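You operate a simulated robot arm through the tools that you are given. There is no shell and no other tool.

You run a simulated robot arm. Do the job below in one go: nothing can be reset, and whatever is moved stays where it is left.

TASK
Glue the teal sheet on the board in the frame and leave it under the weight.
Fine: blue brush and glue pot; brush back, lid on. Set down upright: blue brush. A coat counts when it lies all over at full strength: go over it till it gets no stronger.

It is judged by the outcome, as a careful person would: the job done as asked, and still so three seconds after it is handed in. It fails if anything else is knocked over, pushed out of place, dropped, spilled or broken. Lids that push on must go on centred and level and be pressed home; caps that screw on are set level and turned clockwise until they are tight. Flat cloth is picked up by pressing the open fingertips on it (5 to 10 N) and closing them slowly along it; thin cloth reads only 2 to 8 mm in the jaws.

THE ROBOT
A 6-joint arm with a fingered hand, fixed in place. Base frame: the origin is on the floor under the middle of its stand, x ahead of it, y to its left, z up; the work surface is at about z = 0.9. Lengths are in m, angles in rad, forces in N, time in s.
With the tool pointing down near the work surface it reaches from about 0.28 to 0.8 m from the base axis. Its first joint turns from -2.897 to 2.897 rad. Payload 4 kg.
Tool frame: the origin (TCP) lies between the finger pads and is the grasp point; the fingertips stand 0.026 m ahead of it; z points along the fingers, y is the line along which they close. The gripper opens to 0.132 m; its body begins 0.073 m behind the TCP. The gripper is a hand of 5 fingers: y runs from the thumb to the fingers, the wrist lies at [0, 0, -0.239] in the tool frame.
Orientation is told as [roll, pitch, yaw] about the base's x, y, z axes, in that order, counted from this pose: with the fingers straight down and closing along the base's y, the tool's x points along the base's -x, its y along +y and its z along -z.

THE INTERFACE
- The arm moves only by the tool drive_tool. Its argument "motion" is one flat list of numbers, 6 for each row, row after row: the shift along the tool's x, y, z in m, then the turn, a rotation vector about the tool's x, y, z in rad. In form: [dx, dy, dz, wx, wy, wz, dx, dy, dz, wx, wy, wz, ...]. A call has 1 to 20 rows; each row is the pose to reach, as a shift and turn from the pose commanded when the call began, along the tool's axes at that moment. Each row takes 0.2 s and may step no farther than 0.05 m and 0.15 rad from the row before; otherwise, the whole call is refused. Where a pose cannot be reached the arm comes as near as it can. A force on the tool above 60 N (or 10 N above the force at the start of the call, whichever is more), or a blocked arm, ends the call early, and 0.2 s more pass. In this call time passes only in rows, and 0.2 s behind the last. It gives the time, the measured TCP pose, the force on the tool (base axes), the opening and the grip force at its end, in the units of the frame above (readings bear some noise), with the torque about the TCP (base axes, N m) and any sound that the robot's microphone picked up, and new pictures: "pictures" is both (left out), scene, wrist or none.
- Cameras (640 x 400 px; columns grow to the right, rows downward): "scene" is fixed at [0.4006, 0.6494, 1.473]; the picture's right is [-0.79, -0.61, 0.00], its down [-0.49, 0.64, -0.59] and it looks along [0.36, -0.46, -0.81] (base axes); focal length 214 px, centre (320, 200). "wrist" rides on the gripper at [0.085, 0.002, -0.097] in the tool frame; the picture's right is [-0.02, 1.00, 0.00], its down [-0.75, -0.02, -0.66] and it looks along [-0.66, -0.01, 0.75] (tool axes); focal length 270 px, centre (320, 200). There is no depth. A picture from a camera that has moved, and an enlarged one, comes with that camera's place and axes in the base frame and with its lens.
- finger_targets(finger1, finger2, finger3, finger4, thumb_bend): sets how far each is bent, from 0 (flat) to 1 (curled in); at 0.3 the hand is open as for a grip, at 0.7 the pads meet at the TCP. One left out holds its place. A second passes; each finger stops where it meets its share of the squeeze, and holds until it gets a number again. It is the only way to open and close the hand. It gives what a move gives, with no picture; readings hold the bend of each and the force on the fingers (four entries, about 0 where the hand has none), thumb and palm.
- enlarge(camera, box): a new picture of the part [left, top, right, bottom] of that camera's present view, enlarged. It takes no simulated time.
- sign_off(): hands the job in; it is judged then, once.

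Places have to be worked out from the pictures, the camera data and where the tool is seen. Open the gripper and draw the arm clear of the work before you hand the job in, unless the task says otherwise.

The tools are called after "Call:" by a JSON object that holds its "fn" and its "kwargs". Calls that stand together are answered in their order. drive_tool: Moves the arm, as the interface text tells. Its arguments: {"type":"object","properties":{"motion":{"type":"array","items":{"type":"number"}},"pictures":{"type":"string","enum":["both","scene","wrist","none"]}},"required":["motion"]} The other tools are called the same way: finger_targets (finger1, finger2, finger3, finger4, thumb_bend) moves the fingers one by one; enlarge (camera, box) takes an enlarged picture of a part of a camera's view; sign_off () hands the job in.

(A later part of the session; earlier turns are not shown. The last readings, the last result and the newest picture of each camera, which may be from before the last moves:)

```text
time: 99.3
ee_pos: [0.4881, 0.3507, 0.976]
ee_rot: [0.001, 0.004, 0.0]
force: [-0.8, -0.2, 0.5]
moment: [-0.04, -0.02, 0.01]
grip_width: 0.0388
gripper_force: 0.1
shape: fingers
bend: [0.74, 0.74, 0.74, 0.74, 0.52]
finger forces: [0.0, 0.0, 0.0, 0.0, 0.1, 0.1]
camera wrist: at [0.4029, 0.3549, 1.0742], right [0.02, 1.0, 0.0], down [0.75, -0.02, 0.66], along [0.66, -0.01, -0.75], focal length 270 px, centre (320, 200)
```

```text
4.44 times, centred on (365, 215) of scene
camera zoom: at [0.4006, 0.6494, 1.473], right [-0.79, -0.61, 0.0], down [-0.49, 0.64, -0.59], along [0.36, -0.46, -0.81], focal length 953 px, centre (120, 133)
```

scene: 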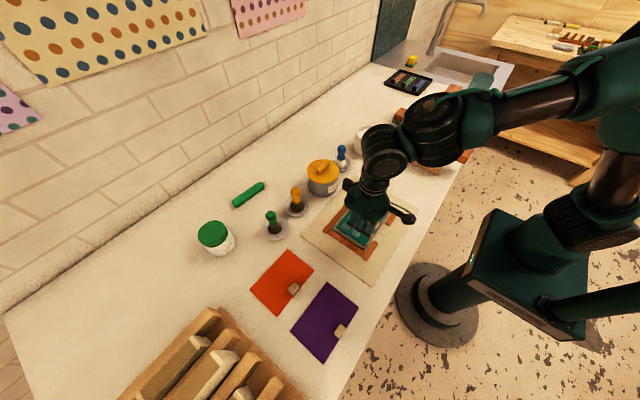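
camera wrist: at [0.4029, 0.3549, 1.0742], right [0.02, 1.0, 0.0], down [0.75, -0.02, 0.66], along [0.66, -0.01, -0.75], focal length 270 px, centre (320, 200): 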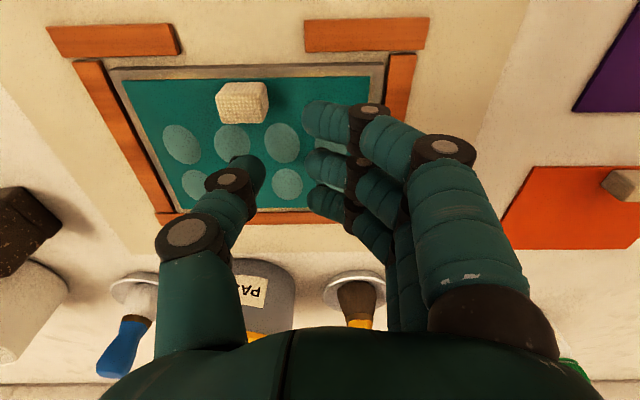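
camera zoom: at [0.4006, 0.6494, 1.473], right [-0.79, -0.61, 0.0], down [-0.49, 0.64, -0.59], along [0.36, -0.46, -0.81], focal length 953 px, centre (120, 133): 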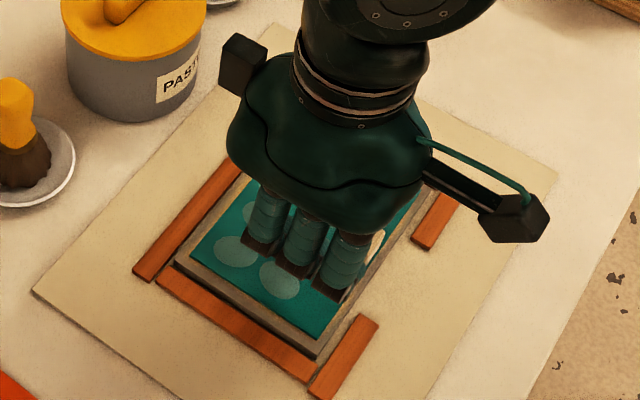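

The spot stays after a press, so it isn't a simple press-out bubble. I want to know whether the sheet is actually stuck: I'll set the hand around the tab and nudge it very lightly with the thumb, watching the thumb force.

Call:
{"fn": "finger_targets", "kwargs": {"finger1": 0.72, "finger2": 0.61, "finger3": 0.61, "finger4": 0.72, "thumb_bend": 0.61}}

Call:
{"fn": "drive_tool", "kwargs": {"motion": [0.015, -0.02, -0.005, 0, 0, 0, 0.029, -0.0395, -0.005, 0, 0, 0, 0.029, -0.0395, 0.012, 0, 0, 0, 0.029, -0.0395, 0.0275, 0, 0, 0], "pictures": "wrist"}}

Call:
{"fn": "enlarge", "kwargs": {"camera": "wrist", "box": [140, 60, 460, 270]}}

```text
time: 100.3
ee_pos: [0.488, 0.3527, 0.9752]
ee_rot: [0.0, 0.003, 0.0]
force: [-0.4, 0.0, 0.2]
moment: [0.04, 0.01, -0.01]
grip_width: 0.0301
gripper_force: 0.1
shape: fingers
bend: [0.72, 0.61, 0.61, 0.72, 0.61]
finger forces: [0.0, 0.0, 0.0, 0.0, 0.0, 0.1]
```

```text
time: 101.3
ee_pos: [0.4601, 0.3105, 0.9485]
ee_rot: [0.0, 0.001, 0.001]
force: [0.8, 0.6, -0.3]
moment: [-0.02, -0.01, 0.02]
grip_width: 0.0303
gripper_force: 0.0
shape: fingers
bend: [0.72, 0.61, 0.61, 0.72, 0.61]
finger forces: [0.0, 0.0, 0.1, 0.0, 0.0, 0.0]
camera wrist: at [0.3753, 0.3139, 1.0474], right [0.02, 1.0, 0.0], down [0.75, -0.02, 0.66], along [0.66, -0.01, -0.75], focal length 270 px, centre (320, 200)
```

wrist: 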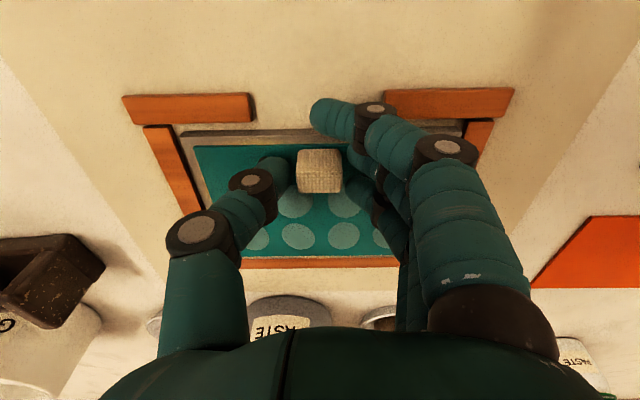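

```text
1.90 times, centred on (300, 165) of wrist
camera zoom: at [0.3753, 0.3139, 1.0474], right [0.02, 1.0, 0.0], down [0.75, -0.02, 0.66], along [0.66, -0.01, -0.75], focal length 515 px, centre (358, 267)
```

zoom: 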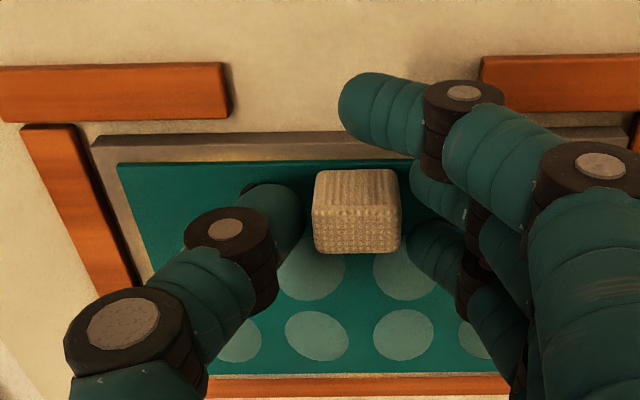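

The thumb is about 2–3 mm from the tab. I step +y a millimetre at a time, watching the thumb's force.

Call:
{"fn": "drive_tool", "kwargs": {"motion": [0, 0.0015, 0, 0, 0, 0, 0, 0.003, 0, 0, 0, 0], "pictures": "none"}}

Call:
{"fn": "drive_tool", "kwargs": {"motion": [0, 0.001, 0, 0, 0, 0], "pictures": "none"}}

Call:
{"fn": "drive_tool", "kwargs": {"motion": [0, 0.001, 0, 0, 0, 0], "pictures": "none"}}

```text
time: 101.9
ee_pos: [0.4607, 0.3147, 0.9503]
ee_rot: [0.0, 0.001, 0.002]
force: [-0.2, -0.3, 0.1]
moment: [-0.01, -0.02, -0.02]
grip_width: 0.0303
gripper_force: 0.7
shape: fingers
bend: [0.72, 0.61, 0.61, 0.72, 0.61]
finger forces: [0.0, 0.0, 0.0, 0.0, 0.3, 0.0]
```

```text
time: 102.3
ee_pos: [0.4601, 0.3154, 0.9485]
ee_rot: [0.0, 0.004, -0.001]
force: [-0.5, -0.9, 0.2]
moment: [0.0, 0.0, 0.01]
grip_width: 0.0306
gripper_force: 0.1
shape: fingers
bend: [0.72, 0.61, 0.61, 0.72, 0.61]
finger forces: [0.0, 0.1, 0.0, 0.0, 0.5, 0.0]
```

```text
time: 102.7
ee_pos: [0.4602, 0.3164, 0.9496]
ee_rot: [0.001, 0.0, 0.0]
force: [0.5, -1.1, -0.5]
moment: [0.0, -0.02, -0.02]
grip_width: 0.0302
gripper_force: 0.4
shape: fingers
bend: [0.72, 0.61, 0.61, 0.72, 0.61]
finger forces: [0.0, 0.0, 0.0, 0.1, 0.6, 0.1]
```

Force barely grows (0.3→0.6 N) while moving 2 mm. Let me see whether the sheet moved.

Call:
{"fn": "enlarge", "kwargs": {"camera": "wrist", "box": [140, 60, 460, 270]}}

Call:
{"fn": "enlarge", "kwargs": {"camera": "scene", "box": [325, 190, 405, 250]}}

```text
1.90 times, centred on (300, 165) of wrist
camera zoom: at [0.3746, 0.3191, 1.0478], right [0.02, 1.0, 0.0], down [0.75, -0.02, 0.66], along [0.66, -0.01, -0.75], focal length 515 px, centre (358, 267)
```

zoom: 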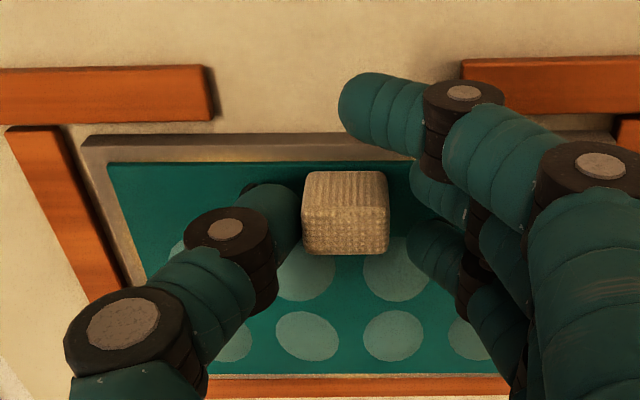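

```text
6.67 times, centred on (365, 220) of scene
camera zoom: at [0.4006, 0.6494, 1.473], right [-0.79, -0.61, 0.0], down [-0.49, 0.64, -0.59], along [0.36, -0.46, -0.81], focal length 1430 px, centre (20, 67)
```

zoom: 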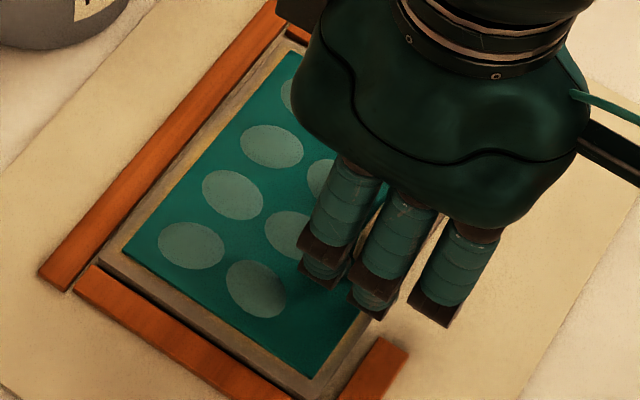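

The sheet hasn't moved relative to the board so far. I push 2 mm more to see if the force climbs (bonded) or not.

Call:
{"fn": "drive_tool", "kwargs": {"motion": [0, 0.001, 0, 0, 0, 0, 0, 0.002, 0, 0, 0, 0], "pictures": "none"}}

Call:
{"fn": "enlarge", "kwargs": {"camera": "wrist", "box": [140, 60, 460, 270]}}

```text
time: 103.3
ee_pos: [0.46, 0.3187, 0.949]
ee_rot: [-0.001, 0.003, -0.001]
force: [-0.7, -1.7, 0.1]
moment: [-0.06, 0.01, 0.0]
grip_width: 0.0304
gripper_force: 0.4
shape: fingers
bend: [0.72, 0.61, 0.61, 0.72, 0.61]
finger forces: [0.0, 0.0, 0.0, 0.1, 1.1, 0.1]
```

```text
1.90 times, centred on (300, 165) of wrist
camera zoom: at [0.3753, 0.3206, 1.0477], right [0.02, 1.0, 0.0], down [0.75, -0.02, 0.66], along [0.66, -0.01, -0.75], focal length 515 px, centre (358, 267)
```

zoom: 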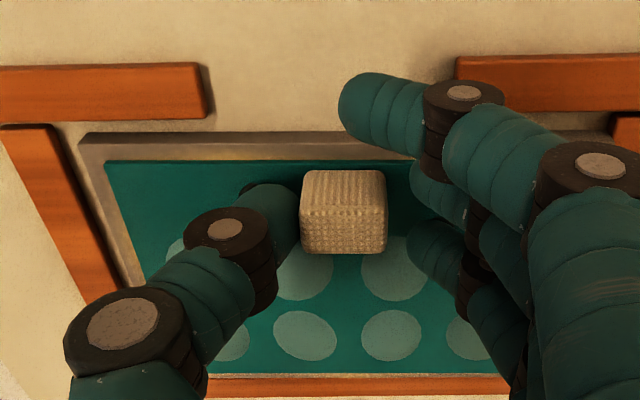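

The pictures show that the whole board slid about 3 mm in the frame together with the sheet – so the sheet is firmly stuck to the board (good). I gently push the board back with fingers 2/3 from the other side of the tab.

Call:
{"fn": "drive_tool", "kwargs": {"motion": [0, -0.002, 0, 0, 0, 0, 0, -0.004, 0, 0, 0, 0, 0, -0.006, 0, 0, 0, 0, 0, -0.0075, 0, 0, 0, 0, 0, -0.009, 0, 0, 0, 0], "pictures": "none"}}

Call:
{"fn": "enlarge", "kwargs": {"camera": "wrist", "box": [140, 60, 460, 270]}}

Call:
{"fn": "enlarge", "kwargs": {"camera": "scene", "box": [325, 190, 405, 250]}}

```text
time: 104.5
ee_pos: [0.4606, 0.3087, 0.9504]
ee_rot: [0.0, 0.001, -0.001]
force: [-0.2, 0.4, -0.1]
moment: [-0.02, -0.01, -0.03]
grip_width: 0.0303
gripper_force: 0.1
shape: fingers
bend: [0.72, 0.61, 0.61, 0.72, 0.61]
finger forces: [0.1, 0.3, 0.2, 0.0, 0.1, 0.1]
```

```text
1.90 times, centred on (300, 165) of wrist
camera zoom: at [0.375, 0.3118, 1.0469], right [0.02, 1.0, 0.0], down [0.75, -0.02, 0.66], along [0.66, -0.01, -0.75], focal length 515 px, centre (358, 267)
```

zoom: 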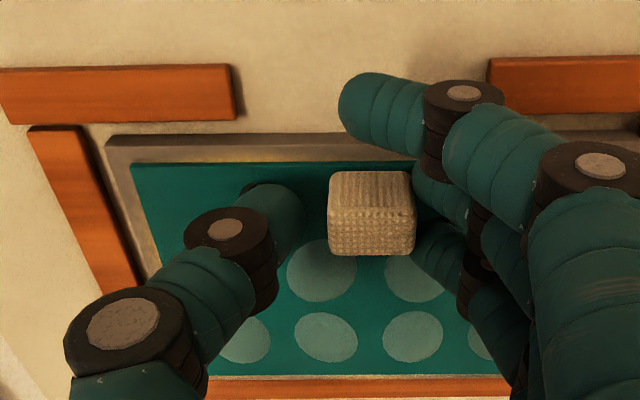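

```text
6.67 times, centred on (365, 220) of scene
camera zoom: at [0.4006, 0.6494, 1.473], right [-0.79, -0.61, 0.0], down [-0.49, 0.64, -0.59], along [0.36, -0.46, -0.81], focal length 1430 px, centre (20, 67)
```

zoom: 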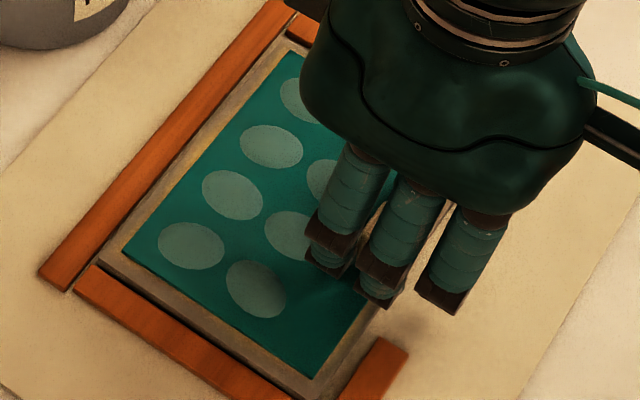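

Fingers now touch the tab. The board needs about 3 mm more back toward −y to be where it was; I push it gently.

Call:
{"fn": "drive_tool", "kwargs": {"motion": [0, -0.001, 0, 0, 0, 0, 0, -0.002, 0, 0, 0, 0, 0, -0.003, 0, 0, 0, 0, 0, -0.0035, 0, 0, 0, 0], "pictures": "none"}}

Call:
{"fn": "enlarge", "kwargs": {"camera": "wrist", "box": [140, 60, 460, 270]}}

Call:
{"fn": "enlarge", "kwargs": {"camera": "scene", "box": [325, 190, 405, 250]}}

```text
time: 105.5
ee_pos: [0.4598, 0.3054, 0.9476]
ee_rot: [0.0, 0.003, 0.0]
force: [-0.6, 0.8, -0.4]
moment: [0.01, 0.02, -0.01]
grip_width: 0.0305
gripper_force: 0.7
shape: fingers
bend: [0.72, 0.61, 0.61, 0.72, 0.61]
finger forces: [0.1, 0.3, 0.4, 0.1, 0.0, 0.0]
```

```text
1.90 times, centred on (300, 165) of wrist
camera zoom: at [0.3749, 0.3085, 1.0469], right [0.02, 1.0, 0.0], down [0.75, -0.02, 0.66], along [0.66, -0.01, -0.75], focal length 515 px, centre (358, 267)
```

zoom: 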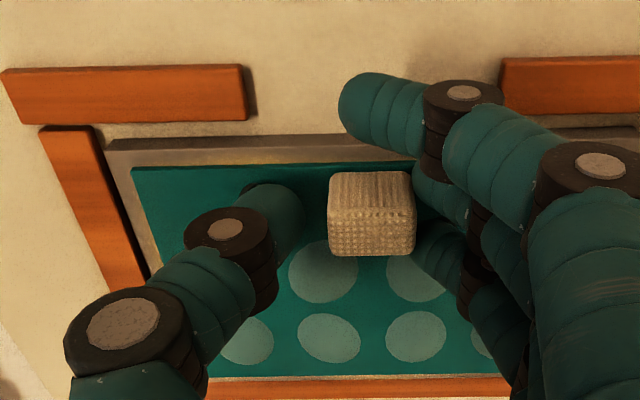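

```text
6.67 times, centred on (365, 220) of scene
camera zoom: at [0.4006, 0.6494, 1.473], right [-0.79, -0.61, 0.0], down [-0.49, 0.64, -0.59], along [0.36, -0.46, -0.81], focal length 1430 px, centre (20, 67)
```

zoom: 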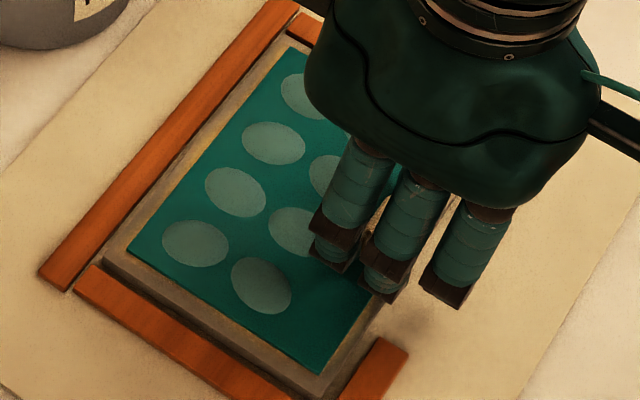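

The board is back in place with the sheet on it. I raise clear and go to look at the weight from close up; the hand is opened on the way for a grip.

Call:
{"fn": "drive_tool", "kwargs": {"motion": [0, 0.003, -0.012, 0, 0, 0, 0, 0.003, -0.05, 0, 0, 0, 0, 0.003, -0.095, 0, 0, 0, 0, -0.035, -0.13, 0, 0, 0, -0.005, -0.08, -0.14, 0, 0, 0, -0.012, -0.125, -0.14, 0, 0, 0, -0.02, -0.17, -0.14, 0, 0, 0, -0.03, -0.21, -0.135, 0, 0, 0, -0.04, -0.237, -0.13, 0, 0, 0], "pictures": "both"}}

Call:
{"fn": "enlarge", "kwargs": {"camera": "wrist", "box": [180, 20, 480, 220]}}

Call:
{"fn": "enlarge", "kwargs": {"camera": "scene", "box": [310, 120, 430, 260]}}

```text
refused: row 4 steps farther than a row can; nothing moved
```

```text
2.00 times, centred on (330, 120) of wrist
camera zoom: at [0.3749, 0.3085, 1.0469], right [0.02, 1.0, 0.0], down [0.75, -0.02, 0.66], along [0.66, -0.01, -0.75], focal length 541 px, centre (300, 360)
```

zoom: 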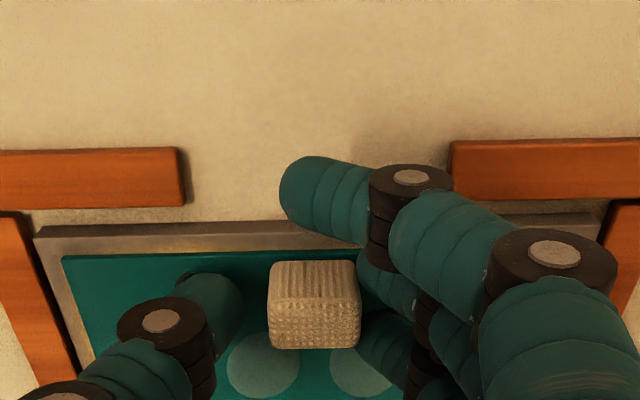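

```text
2.86 times, centred on (370, 190) of scene
camera zoom: at [0.4006, 0.6494, 1.473], right [-0.79, -0.61, 0.0], down [-0.49, 0.64, -0.59], along [0.36, -0.46, -0.81], focal length 613 px, centre (177, 229)
```

zoom: 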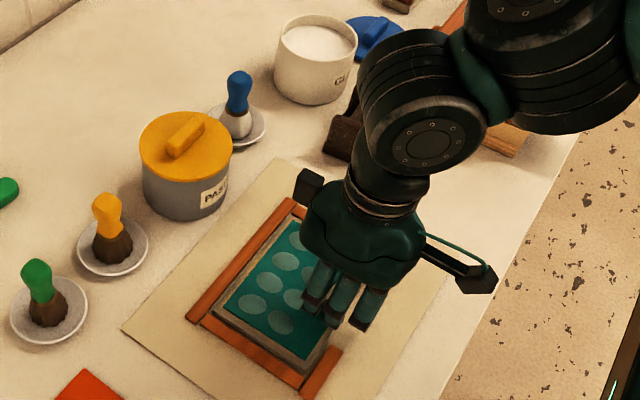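

One row was too long; I resend the same path with smaller steps.

Call:
{"fn": "drive_tool", "kwargs": {"motion": [0, 0.003, -0.012, 0, 0, 0, 0, 0.003, -0.05, 0, 0, 0, 0, 0.003, -0.09, 0, 0, 0, 0, -0.025, -0.12, 0, 0, 0, -0.005, -0.065, -0.135, 0, 0, 0, -0.01, -0.108, -0.14, 0, 0, 0, -0.018, -0.15, -0.14, 0, 0, 0, -0.025, -0.19, -0.14, 0, 0, 0, -0.035, -0.22, -0.135, 0, 0, 0, -0.04, -0.237, -0.13, 0, 0, 0], "pictures": "both"}}

Call:
{"fn": "enlarge", "kwargs": {"camera": "wrist", "box": [180, 20, 480, 220]}}

Call:
{"fn": "enlarge", "kwargs": {"camera": "scene", "box": [310, 120, 430, 260]}}

```text
time: 107.7
ee_pos: [0.5013, 0.0674, 1.0801]
ee_rot: [-0.001, 0.002, 0.0]
force: [-0.4, 0.9, 0.0]
moment: [0.02, 0.01, -0.03]
grip_width: 0.0303
gripper_force: 0.1
shape: fingers
bend: [0.72, 0.61, 0.61, 0.72, 0.61]
finger forces: [0.0, 0.0, 0.0, 0.1, 0.0, 0.0]
camera wrist: at [0.4165, 0.0699, 1.1779], right [0.02, 1.0, 0.0], down [0.75, -0.02, 0.66], along [0.66, -0.01, -0.75], focal length 270 px, centre (320, 200)
```

scene: 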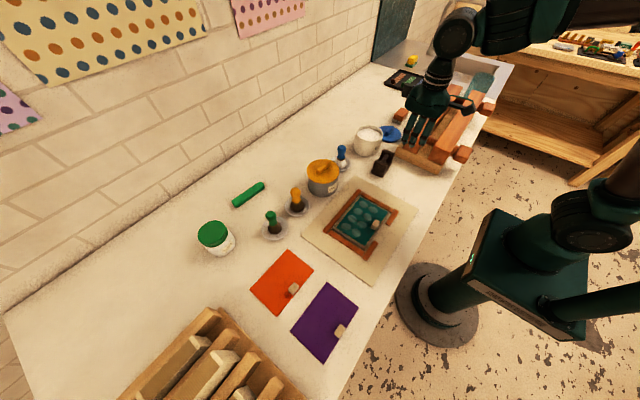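
wrist: 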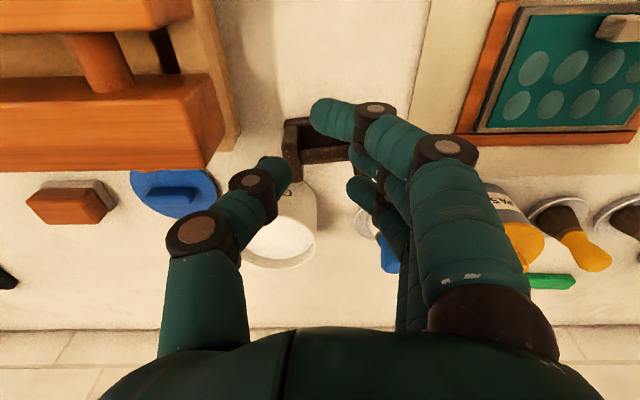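

```text
2.00 times, centred on (330, 120) of wrist
camera zoom: at [0.4165, 0.0699, 1.1779], right [0.02, 1.0, 0.0], down [0.75, -0.02, 0.66], along [0.66, -0.01, -0.75], focal length 541 px, centre (300, 360)
```

zoom: 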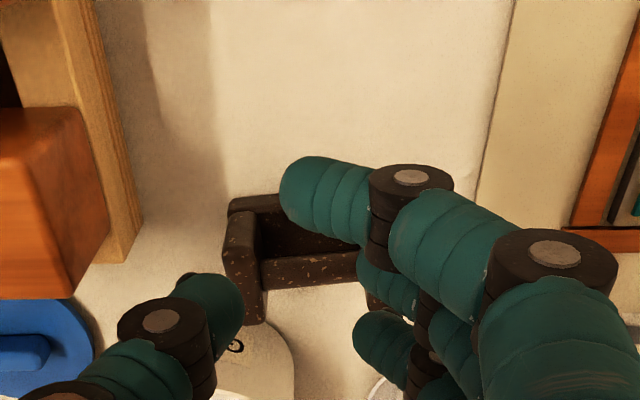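

```text
2.86 times, centred on (370, 190) of scene
camera zoom: at [0.4006, 0.6494, 1.473], right [-0.79, -0.61, 0.0], down [-0.49, 0.64, -0.59], along [0.36, -0.46, -0.81], focal length 613 px, centre (177, 229)
```

zoom: 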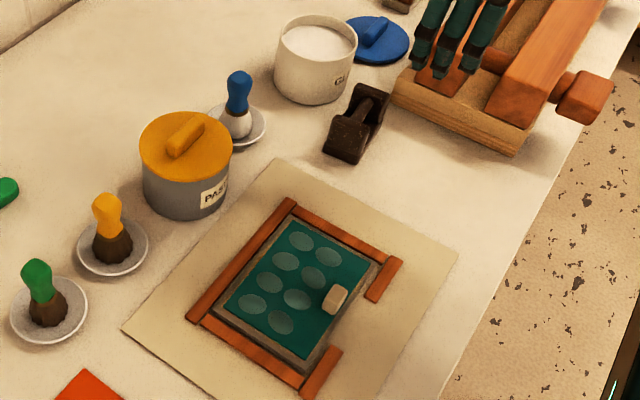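

The hand hides the weight, so I open it and turn the hand by +90° (fingers toward the robot, thumb on the far side) over the weight, because its bar runs along y.

Call:
{"fn": "finger_targets", "kwargs": {"finger1": 0.42, "finger2": 0.42, "finger3": 0.42, "finger4": 0.42, "thumb_bend": 0.42}}

Call:
{"fn": "drive_tool", "kwargs": {"motion": [-0.006, 0, -0.01, 0, 0, -0.142, -0.012, 0, -0.02, 0, 0, -0.285, -0.018, 0, -0.02, 0, 0, -0.428, -0.024, 0, -0.02, 0, 0, -0.571, -0.03, 0, -0.02, 0, 0, -0.714, -0.036, 0, -0.02, 0, 0, -0.857, -0.042, 0, -0.02, 0, 0, -1.0, -0.048, 0, -0.02, 0, 0, -1.142, -0.054, 0, -0.02, 0, 0, -1.285, -0.06, 0, -0.02, 0, 0, -1.428, -0.066, 0, -0.02, 0, 0, -1.571, -0.066, 0, -0.02, 0, 0, -1.571], "pictures": "both"}}

Call:
{"fn": "enlarge", "kwargs": {"camera": "wrist", "box": [180, 20, 480, 220]}}

Call:
{"fn": "enlarge", "kwargs": {"camera": "scene", "box": [340, 100, 440, 180]}}

```text
time: 108.7
ee_pos: [0.5025, 0.0674, 1.079]
ee_rot: [0.0, 0.002, 0.0]
force: [-0.1, -2.2, -0.1]
moment: [-0.01, -0.03, -0.01]
grip_width: 0.0997
gripper_force: 0.1
shape: fingers
bend: [0.42, 0.42, 0.42, 0.42, 0.42]
finger forces: [0.0, 0.0, 0.0, 0.0, 0.0, 0.1]
```

```text
time: 111.3
ee_pos: [0.5668, 0.0685, 1.0984]
ee_rot: [0.004, -0.003, 1.573]
force: [-0.9, -0.5, -0.3]
moment: [-0.01, -0.03, 0.0]
grip_width: 0.1
gripper_force: 0.0
shape: fingers
bend: [0.42, 0.42, 0.42, 0.42, 0.42]
finger forces: [0.0, 0.0, 0.2, 0.0, 0.0, 0.0]
camera wrist: at [0.5641, -0.0144, 1.1964], right [-1.0, 0.02, 0.0], down [0.02, 0.75, 0.66], along [0.01, 0.66, -0.75], focal length 270 px, centre (320, 200)
```

scene: 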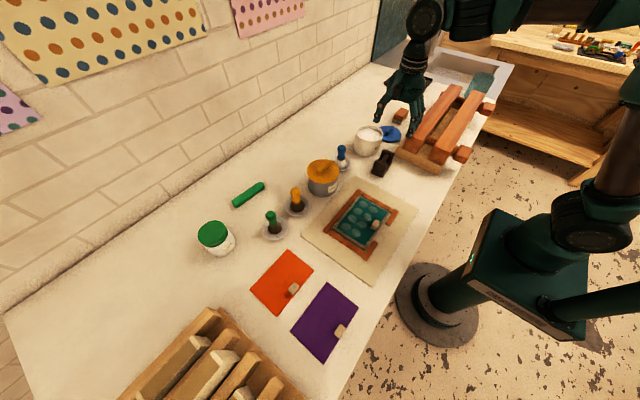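
wrist: 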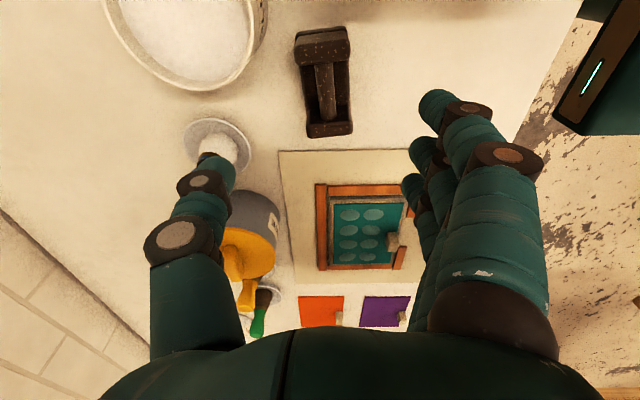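

```text
2.00 times, centred on (330, 120) of wrist
camera zoom: at [0.5641, -0.0144, 1.1964], right [-1.0, 0.02, 0.0], down [0.02, 0.75, 0.66], along [0.01, 0.66, -0.75], focal length 541 px, centre (300, 360)
```

zoom: 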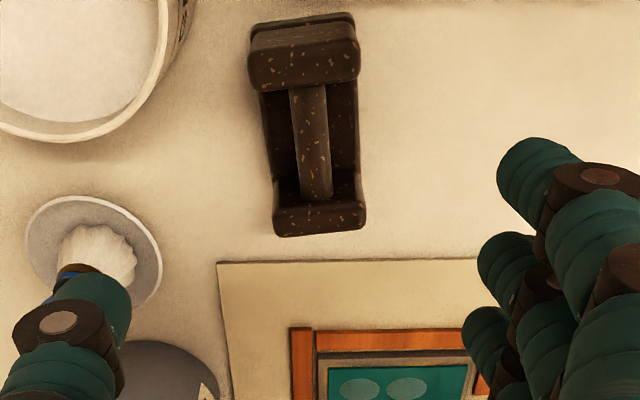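

```text
5.00 times, centred on (390, 140) of scene
camera zoom: at [0.4006, 0.6494, 1.473], right [-0.79, -0.61, 0.0], down [-0.49, 0.64, -0.59], along [0.36, -0.46, -0.81], focal length 1072 px, centre (-30, 500)
```

zoom: 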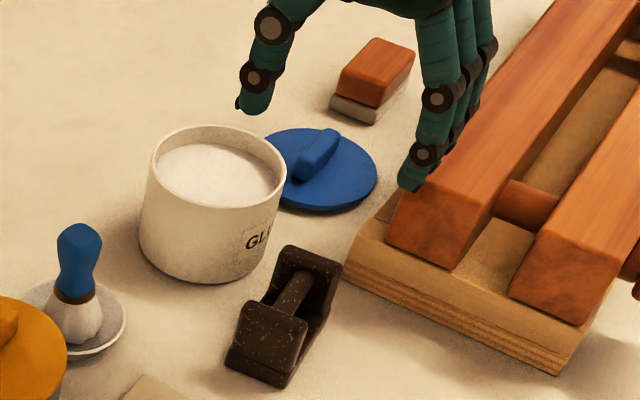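

I now have a clear view of the weight; I zoom in further to get the bar's height and the clearances.

Call:
{"fn": "enlarge", "kwargs": {"camera": "scene", "box": [364, 140, 400, 184]}}

Call:
{"fn": "enlarge", "kwargs": {"camera": "wrist", "box": [270, 15, 390, 145]}}

```text
9.09 times, centred on (382, 162) of scene
camera zoom: at [0.4006, 0.6494, 1.473], right [-0.79, -0.61, 0.0], down [-0.49, 0.64, -0.59], along [0.36, -0.46, -0.81], focal length 1950 px, centre (-244, 546)
```

zoom: 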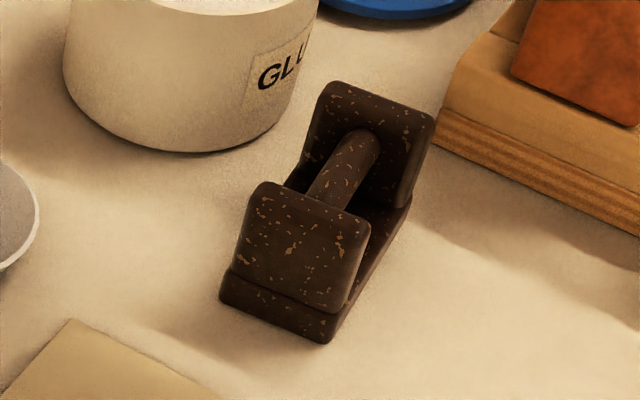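

```text
3.08 times, centred on (330, 80) of wrist
camera zoom: at [0.5641, -0.0144, 1.1964], right [-1.0, 0.02, 0.0], down [0.02, 0.75, 0.66], along [0.01, 0.66, -0.75], focal length 832 px, centre (289, 569)
```

zoom: 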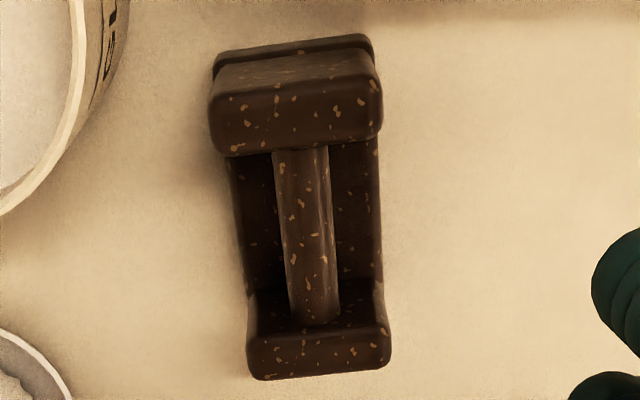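

Weight geometry: base ≈ 78 × 44 mm (yaw +0.10), walls' tops at z≈0.955, a 16 mm bar at z≈0.939 between walls spaced ≈52 mm, centre (0.559, 0.075). I align the hand to it and descend part-way with the hand open.

Call:
{"fn": "drive_tool", "kwargs": {"motion": [-0.002, 0.0025, 0.03, 0, 0, -0.05, -0.0045, 0.005, 0.06, 0, 0, -0.1, -0.0063, 0.0075, 0.085, 0, 0, -0.1, -0.0063, 0.0075, 0.105, 0, 0, -0.1], "pictures": "both"}}

Call:
{"fn": "enlarge", "kwargs": {"camera": "wrist", "box": [180, 60, 480, 260]}}

Call:
{"fn": "enlarge", "kwargs": {"camera": "scene", "box": [340, 110, 430, 190]}}

```text
time: 112.3
ee_pos: [0.5585, 0.1019, 0.9968]
ee_rot: [0.005, -0.022, 1.649]
force: [0.2, 0.8, -0.2]
moment: [-0.02, 0.03, 0.01]
grip_width: 0.1001
gripper_force: 0.1
shape: fingers
bend: [0.42, 0.42, 0.42, 0.42, 0.42]
finger forces: [0.0, 0.0, 0.0, 0.1, 0.0, 0.1]
out of reach, approached as far as the arm can: row 1, 2, 3, 4
camera wrist: at [0.5626, 0.0161, 1.0939], right [-1.0, -0.06, 0.01], down [-0.04, 0.74, 0.67], along [-0.04, 0.67, -0.74], focal length 270 px, centre (320, 200)
```

scene: 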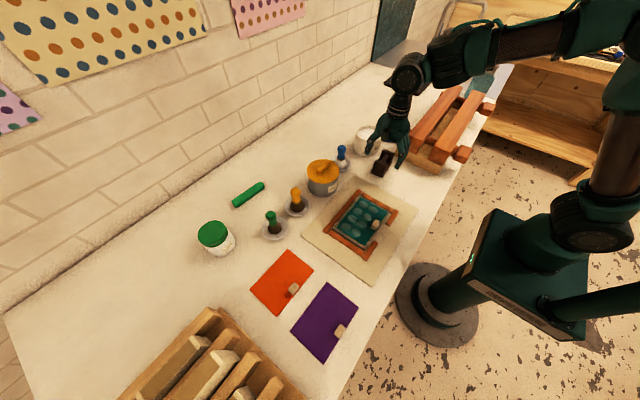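
wrist: 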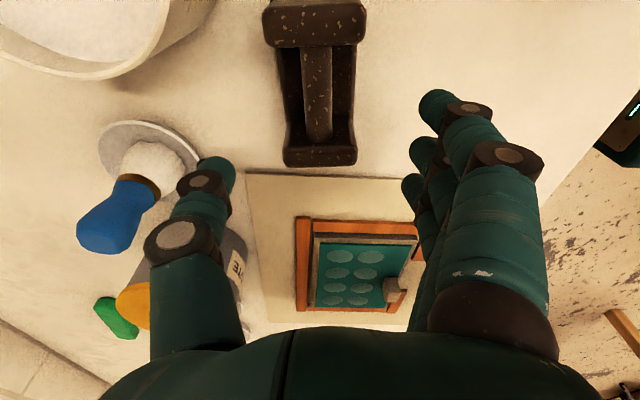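

```text
2.00 times, centred on (330, 160) of wrist
camera zoom: at [0.5626, 0.0161, 1.0939], right [-1.0, -0.06, 0.01], down [-0.04, 0.74, 0.67], along [-0.04, 0.67, -0.74], focal length 541 px, centre (300, 280)
```

zoom: 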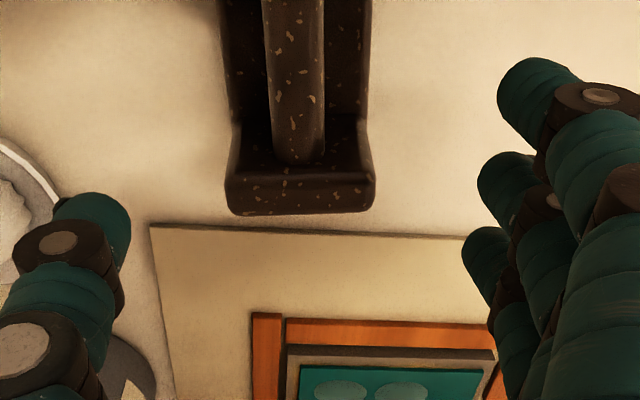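

```text
5.00 times, centred on (385, 150) of scene
camera zoom: at [0.4006, 0.6494, 1.473], right [-0.79, -0.61, 0.0], down [-0.49, 0.64, -0.59], along [0.36, -0.46, -0.81], focal length 1072 px, centre (-5, 450)
```

zoom: 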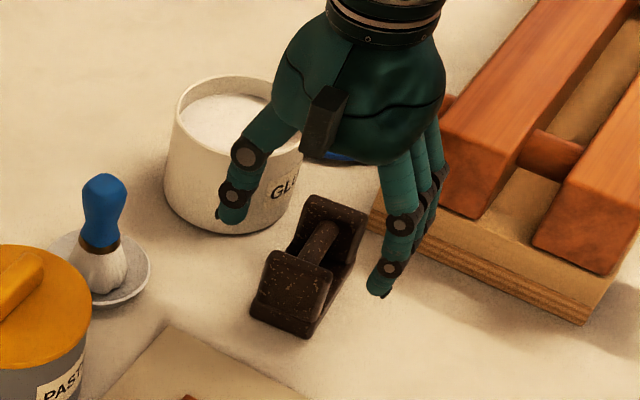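

The arm is at its wrist limit at this yaw (it stopped short and drifted). That orientation isn't usable here, so I lift and turn back to about yaw +0.10; from there I can grip the weight by its two end walls instead.

Call:
{"fn": "drive_tool", "kwargs": {"motion": [0, 0, -0.03, 0, 0, 0.13, -0.003, 0, -0.06, 0, 0, 0.27, -0.006, 0, -0.085, 0, 0, 0.41, -0.01, -0.001, -0.097, 0, 0, 0.55, -0.01, -0.001, -0.097, 0, 0, 0.69, -0.01, -0.001, -0.097, 0, 0, 0.83, -0.01, -0.001, -0.097, 0, 0, 0.97, -0.01, -0.001, -0.097, 0, 0, 1.11, -0.01, -0.001, -0.097, 0, 0, 1.25, -0.01, -0.001, -0.097, 0, 0, 1.39, -0.01, -0.001, -0.097, 0, 0, 1.53, -0.01, -0.001, -0.097, 0, 0, 1.571], "pictures": "both"}}

Call:
{"fn": "enlarge", "kwargs": {"camera": "wrist", "box": [180, 20, 480, 220]}}

Call:
{"fn": "enlarge", "kwargs": {"camera": "scene", "box": [310, 160, 430, 260]}}

```text
time: 114.9
ee_pos: [0.5572, 0.1126, 1.0941]
ee_rot: [0.0, 0.003, 0.098]
force: [0.0, 0.0, -0.6]
moment: [0.03, 0.01, -0.03]
grip_width: 0.1003
gripper_force: 0.0
shape: fingers
bend: [0.42, 0.42, 0.42, 0.42, 0.42]
finger forces: [0.0, 0.0, 0.1, 0.1, 0.1, 0.0]
camera wrist: at [0.4727, 0.1069, 1.1928], right [-0.08, 1.0, 0.0], down [0.75, 0.06, 0.66], along [0.65, 0.05, -0.75], focal length 270 px, centre (320, 200)
```

scene: 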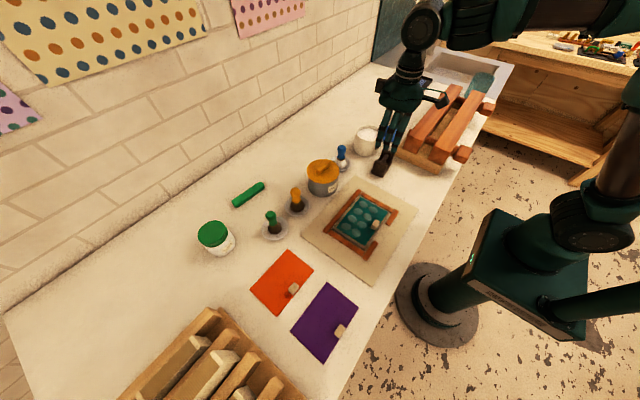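
wrist: 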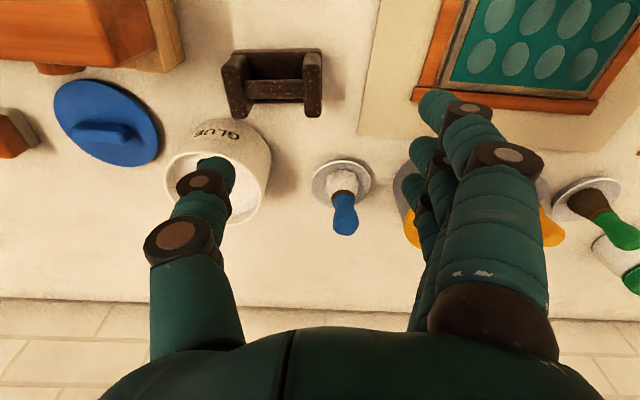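

```text
2.00 times, centred on (330, 120) of wrist
camera zoom: at [0.4727, 0.1069, 1.1928], right [-0.08, 1.0, 0.0], down [0.75, 0.06, 0.66], along [0.65, 0.05, -0.75], focal length 541 px, centre (300, 360)
```

zoom: 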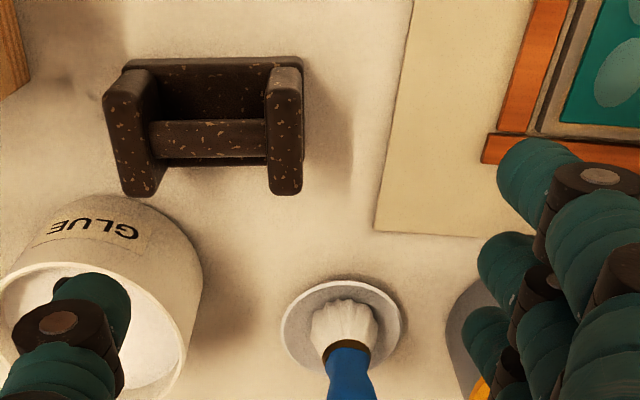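

```text
4.00 times, centred on (370, 210) of scene
camera zoom: at [0.4006, 0.6494, 1.473], right [-0.79, -0.61, 0.0], down [-0.49, 0.64, -0.59], along [0.36, -0.46, -0.81], focal length 858 px, centre (120, 160)
```

zoom: 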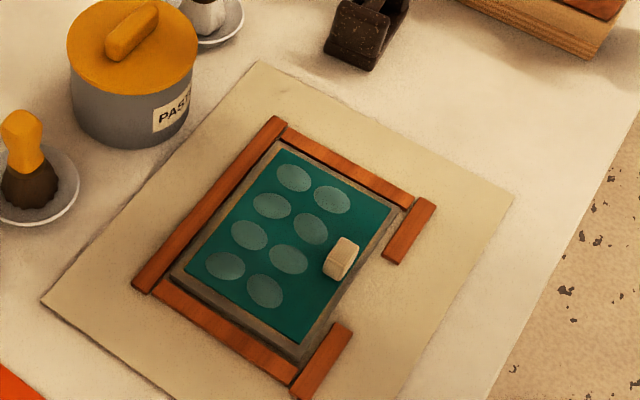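

I set the opening a little wider, centre over the weight at matching yaw and come down to a hover just above it.

Call:
{"fn": "finger_targets", "kwargs": {"finger1": 0.38, "finger2": 0.38, "finger3": 0.38, "finger4": 0.38, "thumb_bend": 0.38}}

Call:
{"fn": "drive_tool", "kwargs": {"motion": [0.0018, -0.019, 0.01, 0, 0, -0.004, 0.0037, -0.0378, 0.03, 0, 0, -0.007, 0.0037, -0.0378, 0.06, 0, 0, -0.007, 0.0037, -0.0378, 0.085, 0, 0, -0.007], "pictures": "both"}}

Call:
{"fn": "enlarge", "kwargs": {"camera": "wrist", "box": [160, 40, 480, 240]}}

Call:
{"fn": "enlarge", "kwargs": {"camera": "scene", "box": [340, 110, 430, 190]}}

```text
time: 115.9
ee_pos: [0.5567, 0.113, 1.0945]
ee_rot: [-0.001, 0.001, 0.102]
force: [0.0, -0.1, -0.4]
moment: [0.0, -0.02, 0.02]
grip_width: 0.1128
gripper_force: 0.0
shape: fingers
bend: [0.38, 0.38, 0.38, 0.38, 0.38]
finger forces: [0.0, 0.1, 0.0, 0.1, 0.1, 0.1]
```

```text
time: 116.9
ee_pos: [0.5577, 0.0752, 1.0085]
ee_rot: [0.0, 0.001, 0.104]
force: [-0.4, 0.0, 0.0]
moment: [0.03, 0.01, -0.02]
grip_width: 0.1128
gripper_force: 0.0
shape: fingers
bend: [0.38, 0.38, 0.38, 0.38, 0.38]
finger forces: [0.1, 0.0, 0.0, 0.0, 0.0, 0.0]
camera wrist: at [0.4729, 0.069, 1.1072], right [-0.09, 1.0, 0.0], down [0.75, 0.07, 0.66], along [0.65, 0.06, -0.75], focal length 270 px, centre (320, 200)
```

scene: 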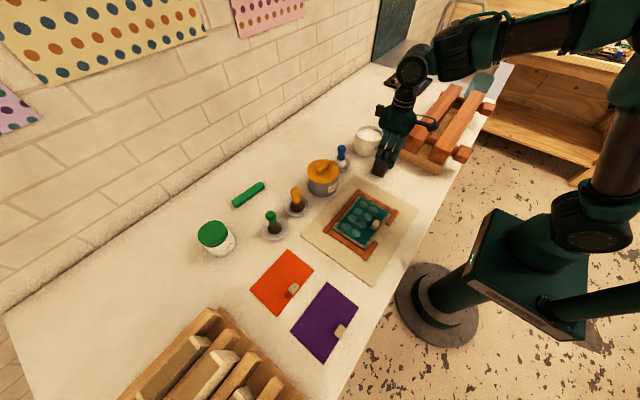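
wrist: 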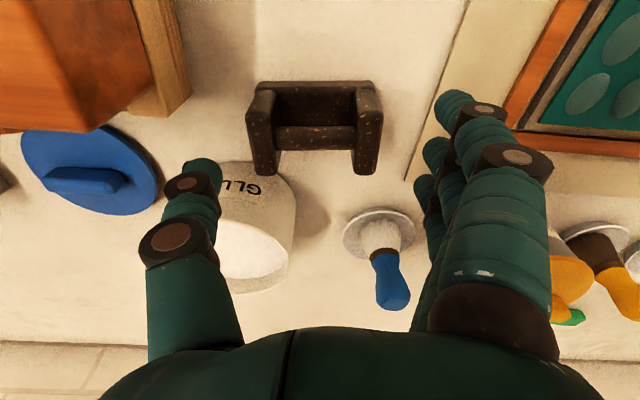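

```text
2.00 times, centred on (320, 140) of wrist
camera zoom: at [0.4729, 0.069, 1.1072], right [-0.09, 1.0, 0.0], down [0.75, 0.07, 0.66], along [0.65, 0.06, -0.75], focal length 541 px, centre (320, 320)
```

zoom: 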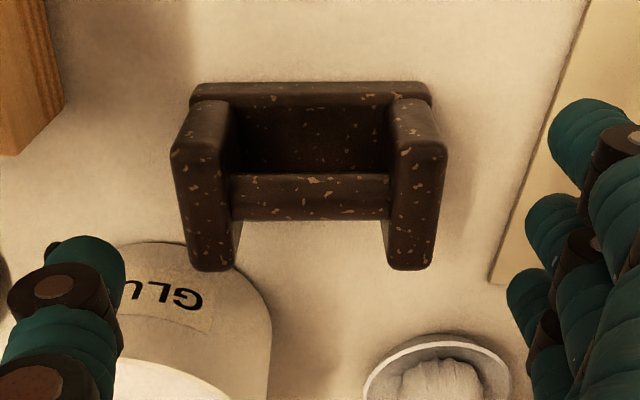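

```text
5.00 times, centred on (385, 150) of scene
camera zoom: at [0.4006, 0.6494, 1.473], right [-0.79, -0.61, 0.0], down [-0.49, 0.64, -0.59], along [0.36, -0.46, -0.81], focal length 1072 px, centre (-5, 450)
```

zoom: 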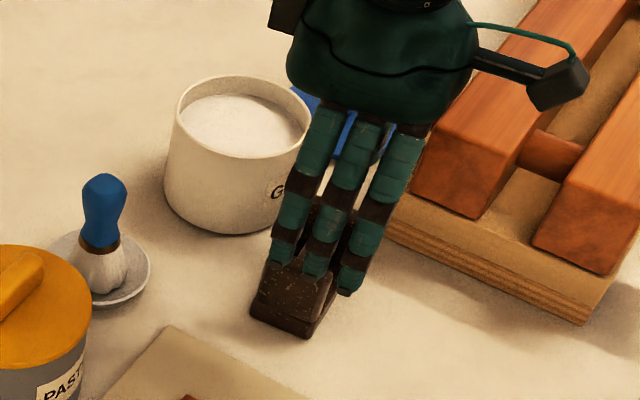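

The weight is lined up between thumb and fingers (about 2.5 mm correction needed). I descend to TCP z≈0.952 so that the pads face the walls.

Call:
{"fn": "drive_tool", "kwargs": {"motion": [0, -0.0025, 0.02, 0, 0, 0, 0, -0.0025, 0.04, 0, 0, 0, 0, -0.0025, 0.052, 0, 0, 0, 0, -0.0025, 0.0565, 0, 0, 0], "pictures": "both"}}

Call:
{"fn": "enlarge", "kwargs": {"camera": "wrist", "box": [160, 80, 480, 280]}}

Call:
{"fn": "enlarge", "kwargs": {"camera": "scene", "box": [340, 110, 430, 190]}}

```text
time: 117.9
ee_pos: [0.5573, 0.0727, 0.9523]
ee_rot: [0.001, 0.001, 0.105]
force: [0.4, -0.2, -0.9]
moment: [-0.01, -0.02, -0.01]
grip_width: 0.1129
gripper_force: 0.0
shape: fingers
bend: [0.38, 0.38, 0.38, 0.38, 0.38]
finger forces: [0.0, 0.0, 0.0, 0.1, 0.1, 0.0]
camera wrist: at [0.472, 0.0661, 1.0506], right [-0.09, 1.0, 0.0], down [0.75, 0.07, 0.66], along [0.65, 0.06, -0.75], focal length 270 px, centre (320, 200)
```

scene: 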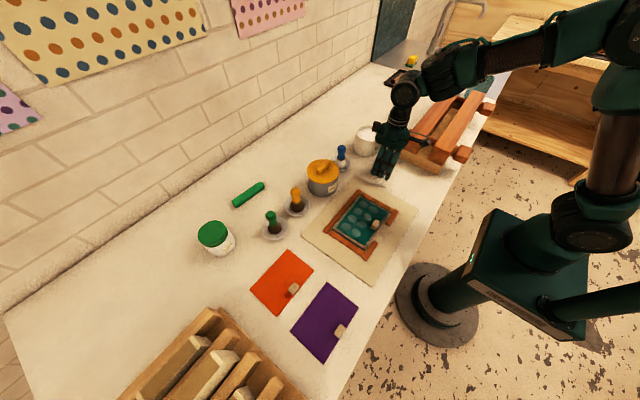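
wrist: 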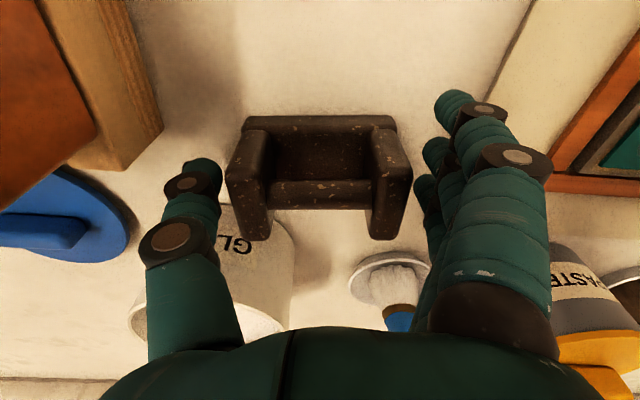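

```text
2.00 times, centred on (320, 180) of wrist
camera zoom: at [0.472, 0.0661, 1.0506], right [-0.09, 1.0, 0.0], down [0.75, 0.07, 0.66], along [0.65, 0.06, -0.75], focal length 541 px, centre (320, 240)
```

zoom: 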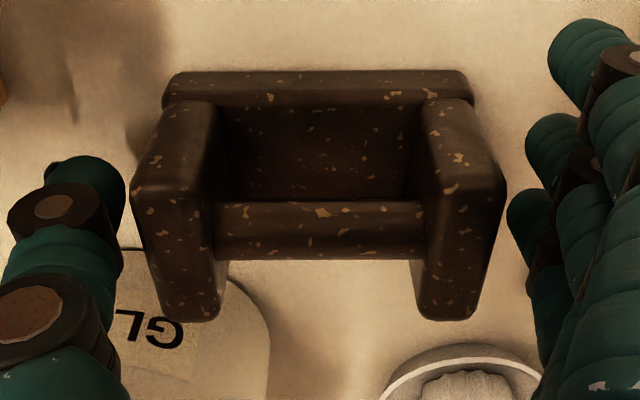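

```text
5.00 times, centred on (385, 150) of scene
camera zoom: at [0.4006, 0.6494, 1.473], right [-0.79, -0.61, 0.0], down [-0.49, 0.64, -0.59], along [0.36, -0.46, -0.81], focal length 1072 px, centre (-5, 450)
```

zoom: 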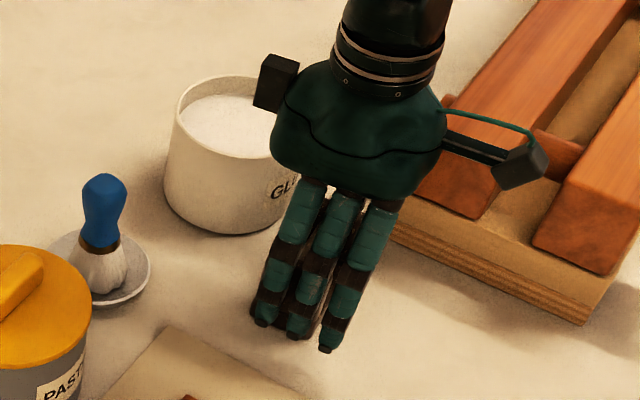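

Well centred. I close thumb and fingers 2/3 on the end walls, leaving the outer fingers back.

Call:
{"fn": "finger_targets", "kwargs": {"finger1": 0.42, "finger2": 0.7, "finger3": 0.7, "finger4": 0.42, "thumb_bend": 0.7}}

Call:
{"fn": "enlarge", "kwargs": {"camera": "wrist", "box": [160, 80, 480, 280]}}

Call:
{"fn": "enlarge", "kwargs": {"camera": "scene", "box": [340, 110, 430, 190]}}

```text
time: 118.9
ee_pos: [0.5563, 0.0727, 0.9525]
ee_rot: [-0.002, 0.004, 0.106]
force: [0.8, -0.6, 0.1]
moment: [0.05, 0.0, -0.02]
grip_width: 0.0879
gripper_force: 24.7
shape: fingers
bend: [0.42, 0.43, 0.43, 0.42, 0.59]
finger forces: [0.0, 12.4, 12.2, 0.1, 24.8, 0.1]
```

```text
2.00 times, centred on (320, 180) of wrist
camera zoom: at [0.4721, 0.0662, 1.0505], right [-0.09, 1.0, 0.0], down [0.75, 0.07, 0.66], along [0.65, 0.06, -0.76], focal length 541 px, centre (320, 240)
```

zoom: 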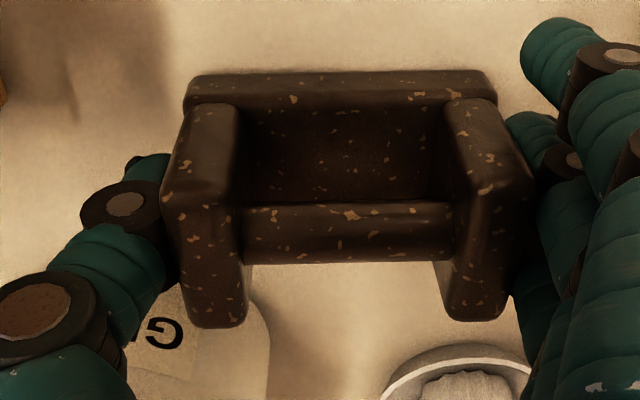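

```text
5.00 times, centred on (385, 150) of scene
camera zoom: at [0.4006, 0.6494, 1.473], right [-0.79, -0.61, 0.0], down [-0.49, 0.64, -0.59], along [0.36, -0.46, -0.81], focal length 1072 px, centre (-5, 450)
```

zoom: 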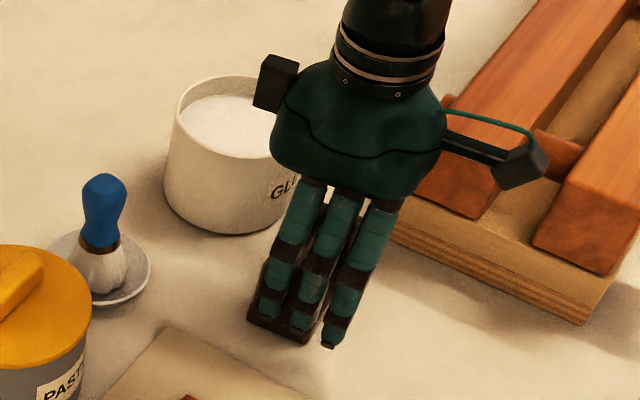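

Gripped at about 25 N; the weight shifted ~8 mm toward the fingers. I lift 1 cm slowly to test whether the grip holds.

Call:
{"fn": "drive_tool", "kwargs": {"motion": [0, 0, -0.003, 0, 0, 0, 0, 0, -0.006, 0, 0, 0, 0, 0, -0.01, 0, 0, 0, 0, 0, -0.015, 0, 0, 0], "pictures": "both"}}

Call:
{"fn": "enlarge", "kwargs": {"camera": "wrist", "box": [160, 80, 480, 280]}}

Call:
{"fn": "enlarge", "kwargs": {"camera": "scene", "box": [340, 110, 430, 190]}}

```text
time: 119.9
ee_pos: [0.5557, 0.0721, 0.9683]
ee_rot: [-0.001, 0.004, 0.106]
force: [-0.3, -0.2, -9.9]
moment: [-0.05, 0.05, 0.05]
grip_width: 0.088
gripper_force: 24.4
shape: fingers
bend: [0.42, 0.43, 0.43, 0.42, 0.59]
finger forces: [0.0, 12.3, 12.2, 0.0, 24.5, 0.1]
camera wrist: at [0.4717, 0.0658, 1.0661], right [-0.09, 1.0, 0.0], down [0.75, 0.07, 0.66], along [0.65, 0.06, -0.75], focal length 270 px, centre (320, 200)
```

scene: 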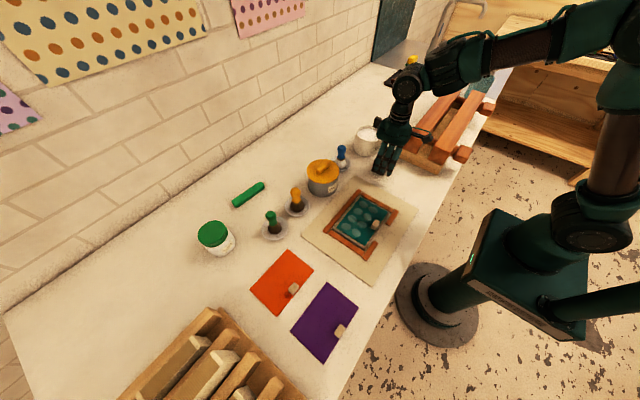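
wrist: 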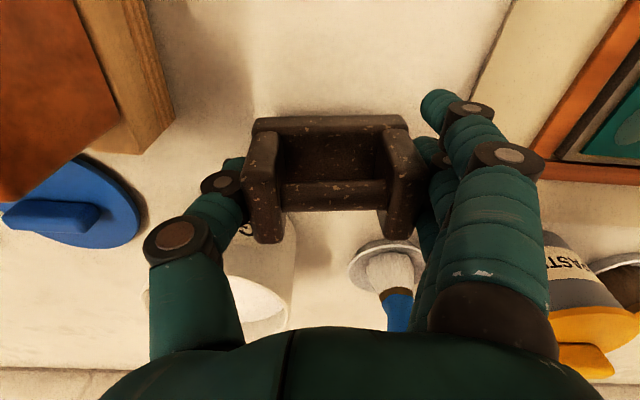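

```text
2.00 times, centred on (320, 180) of wrist
camera zoom: at [0.4717, 0.0658, 1.0661], right [-0.09, 1.0, 0.0], down [0.75, 0.07, 0.66], along [0.65, 0.06, -0.75], focal length 541 px, centre (320, 240)
```

zoom: 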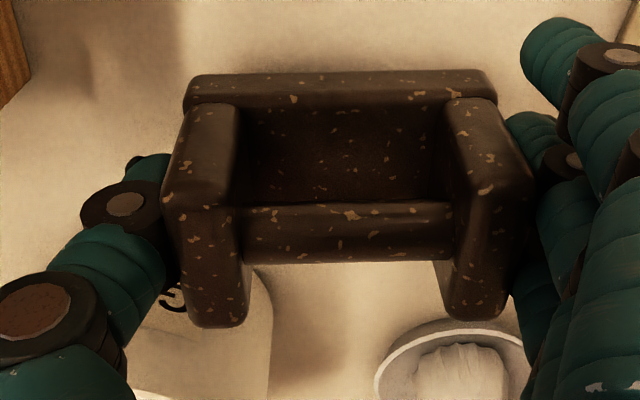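

```text
5.00 times, centred on (385, 150) of scene
camera zoom: at [0.4006, 0.6494, 1.473], right [-0.79, -0.61, 0.0], down [-0.49, 0.64, -0.59], along [0.36, -0.46, -0.81], focal length 1072 px, centre (-5, 450)
```

zoom: 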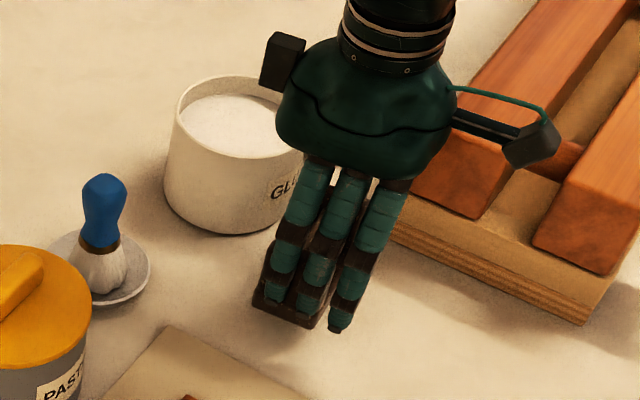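

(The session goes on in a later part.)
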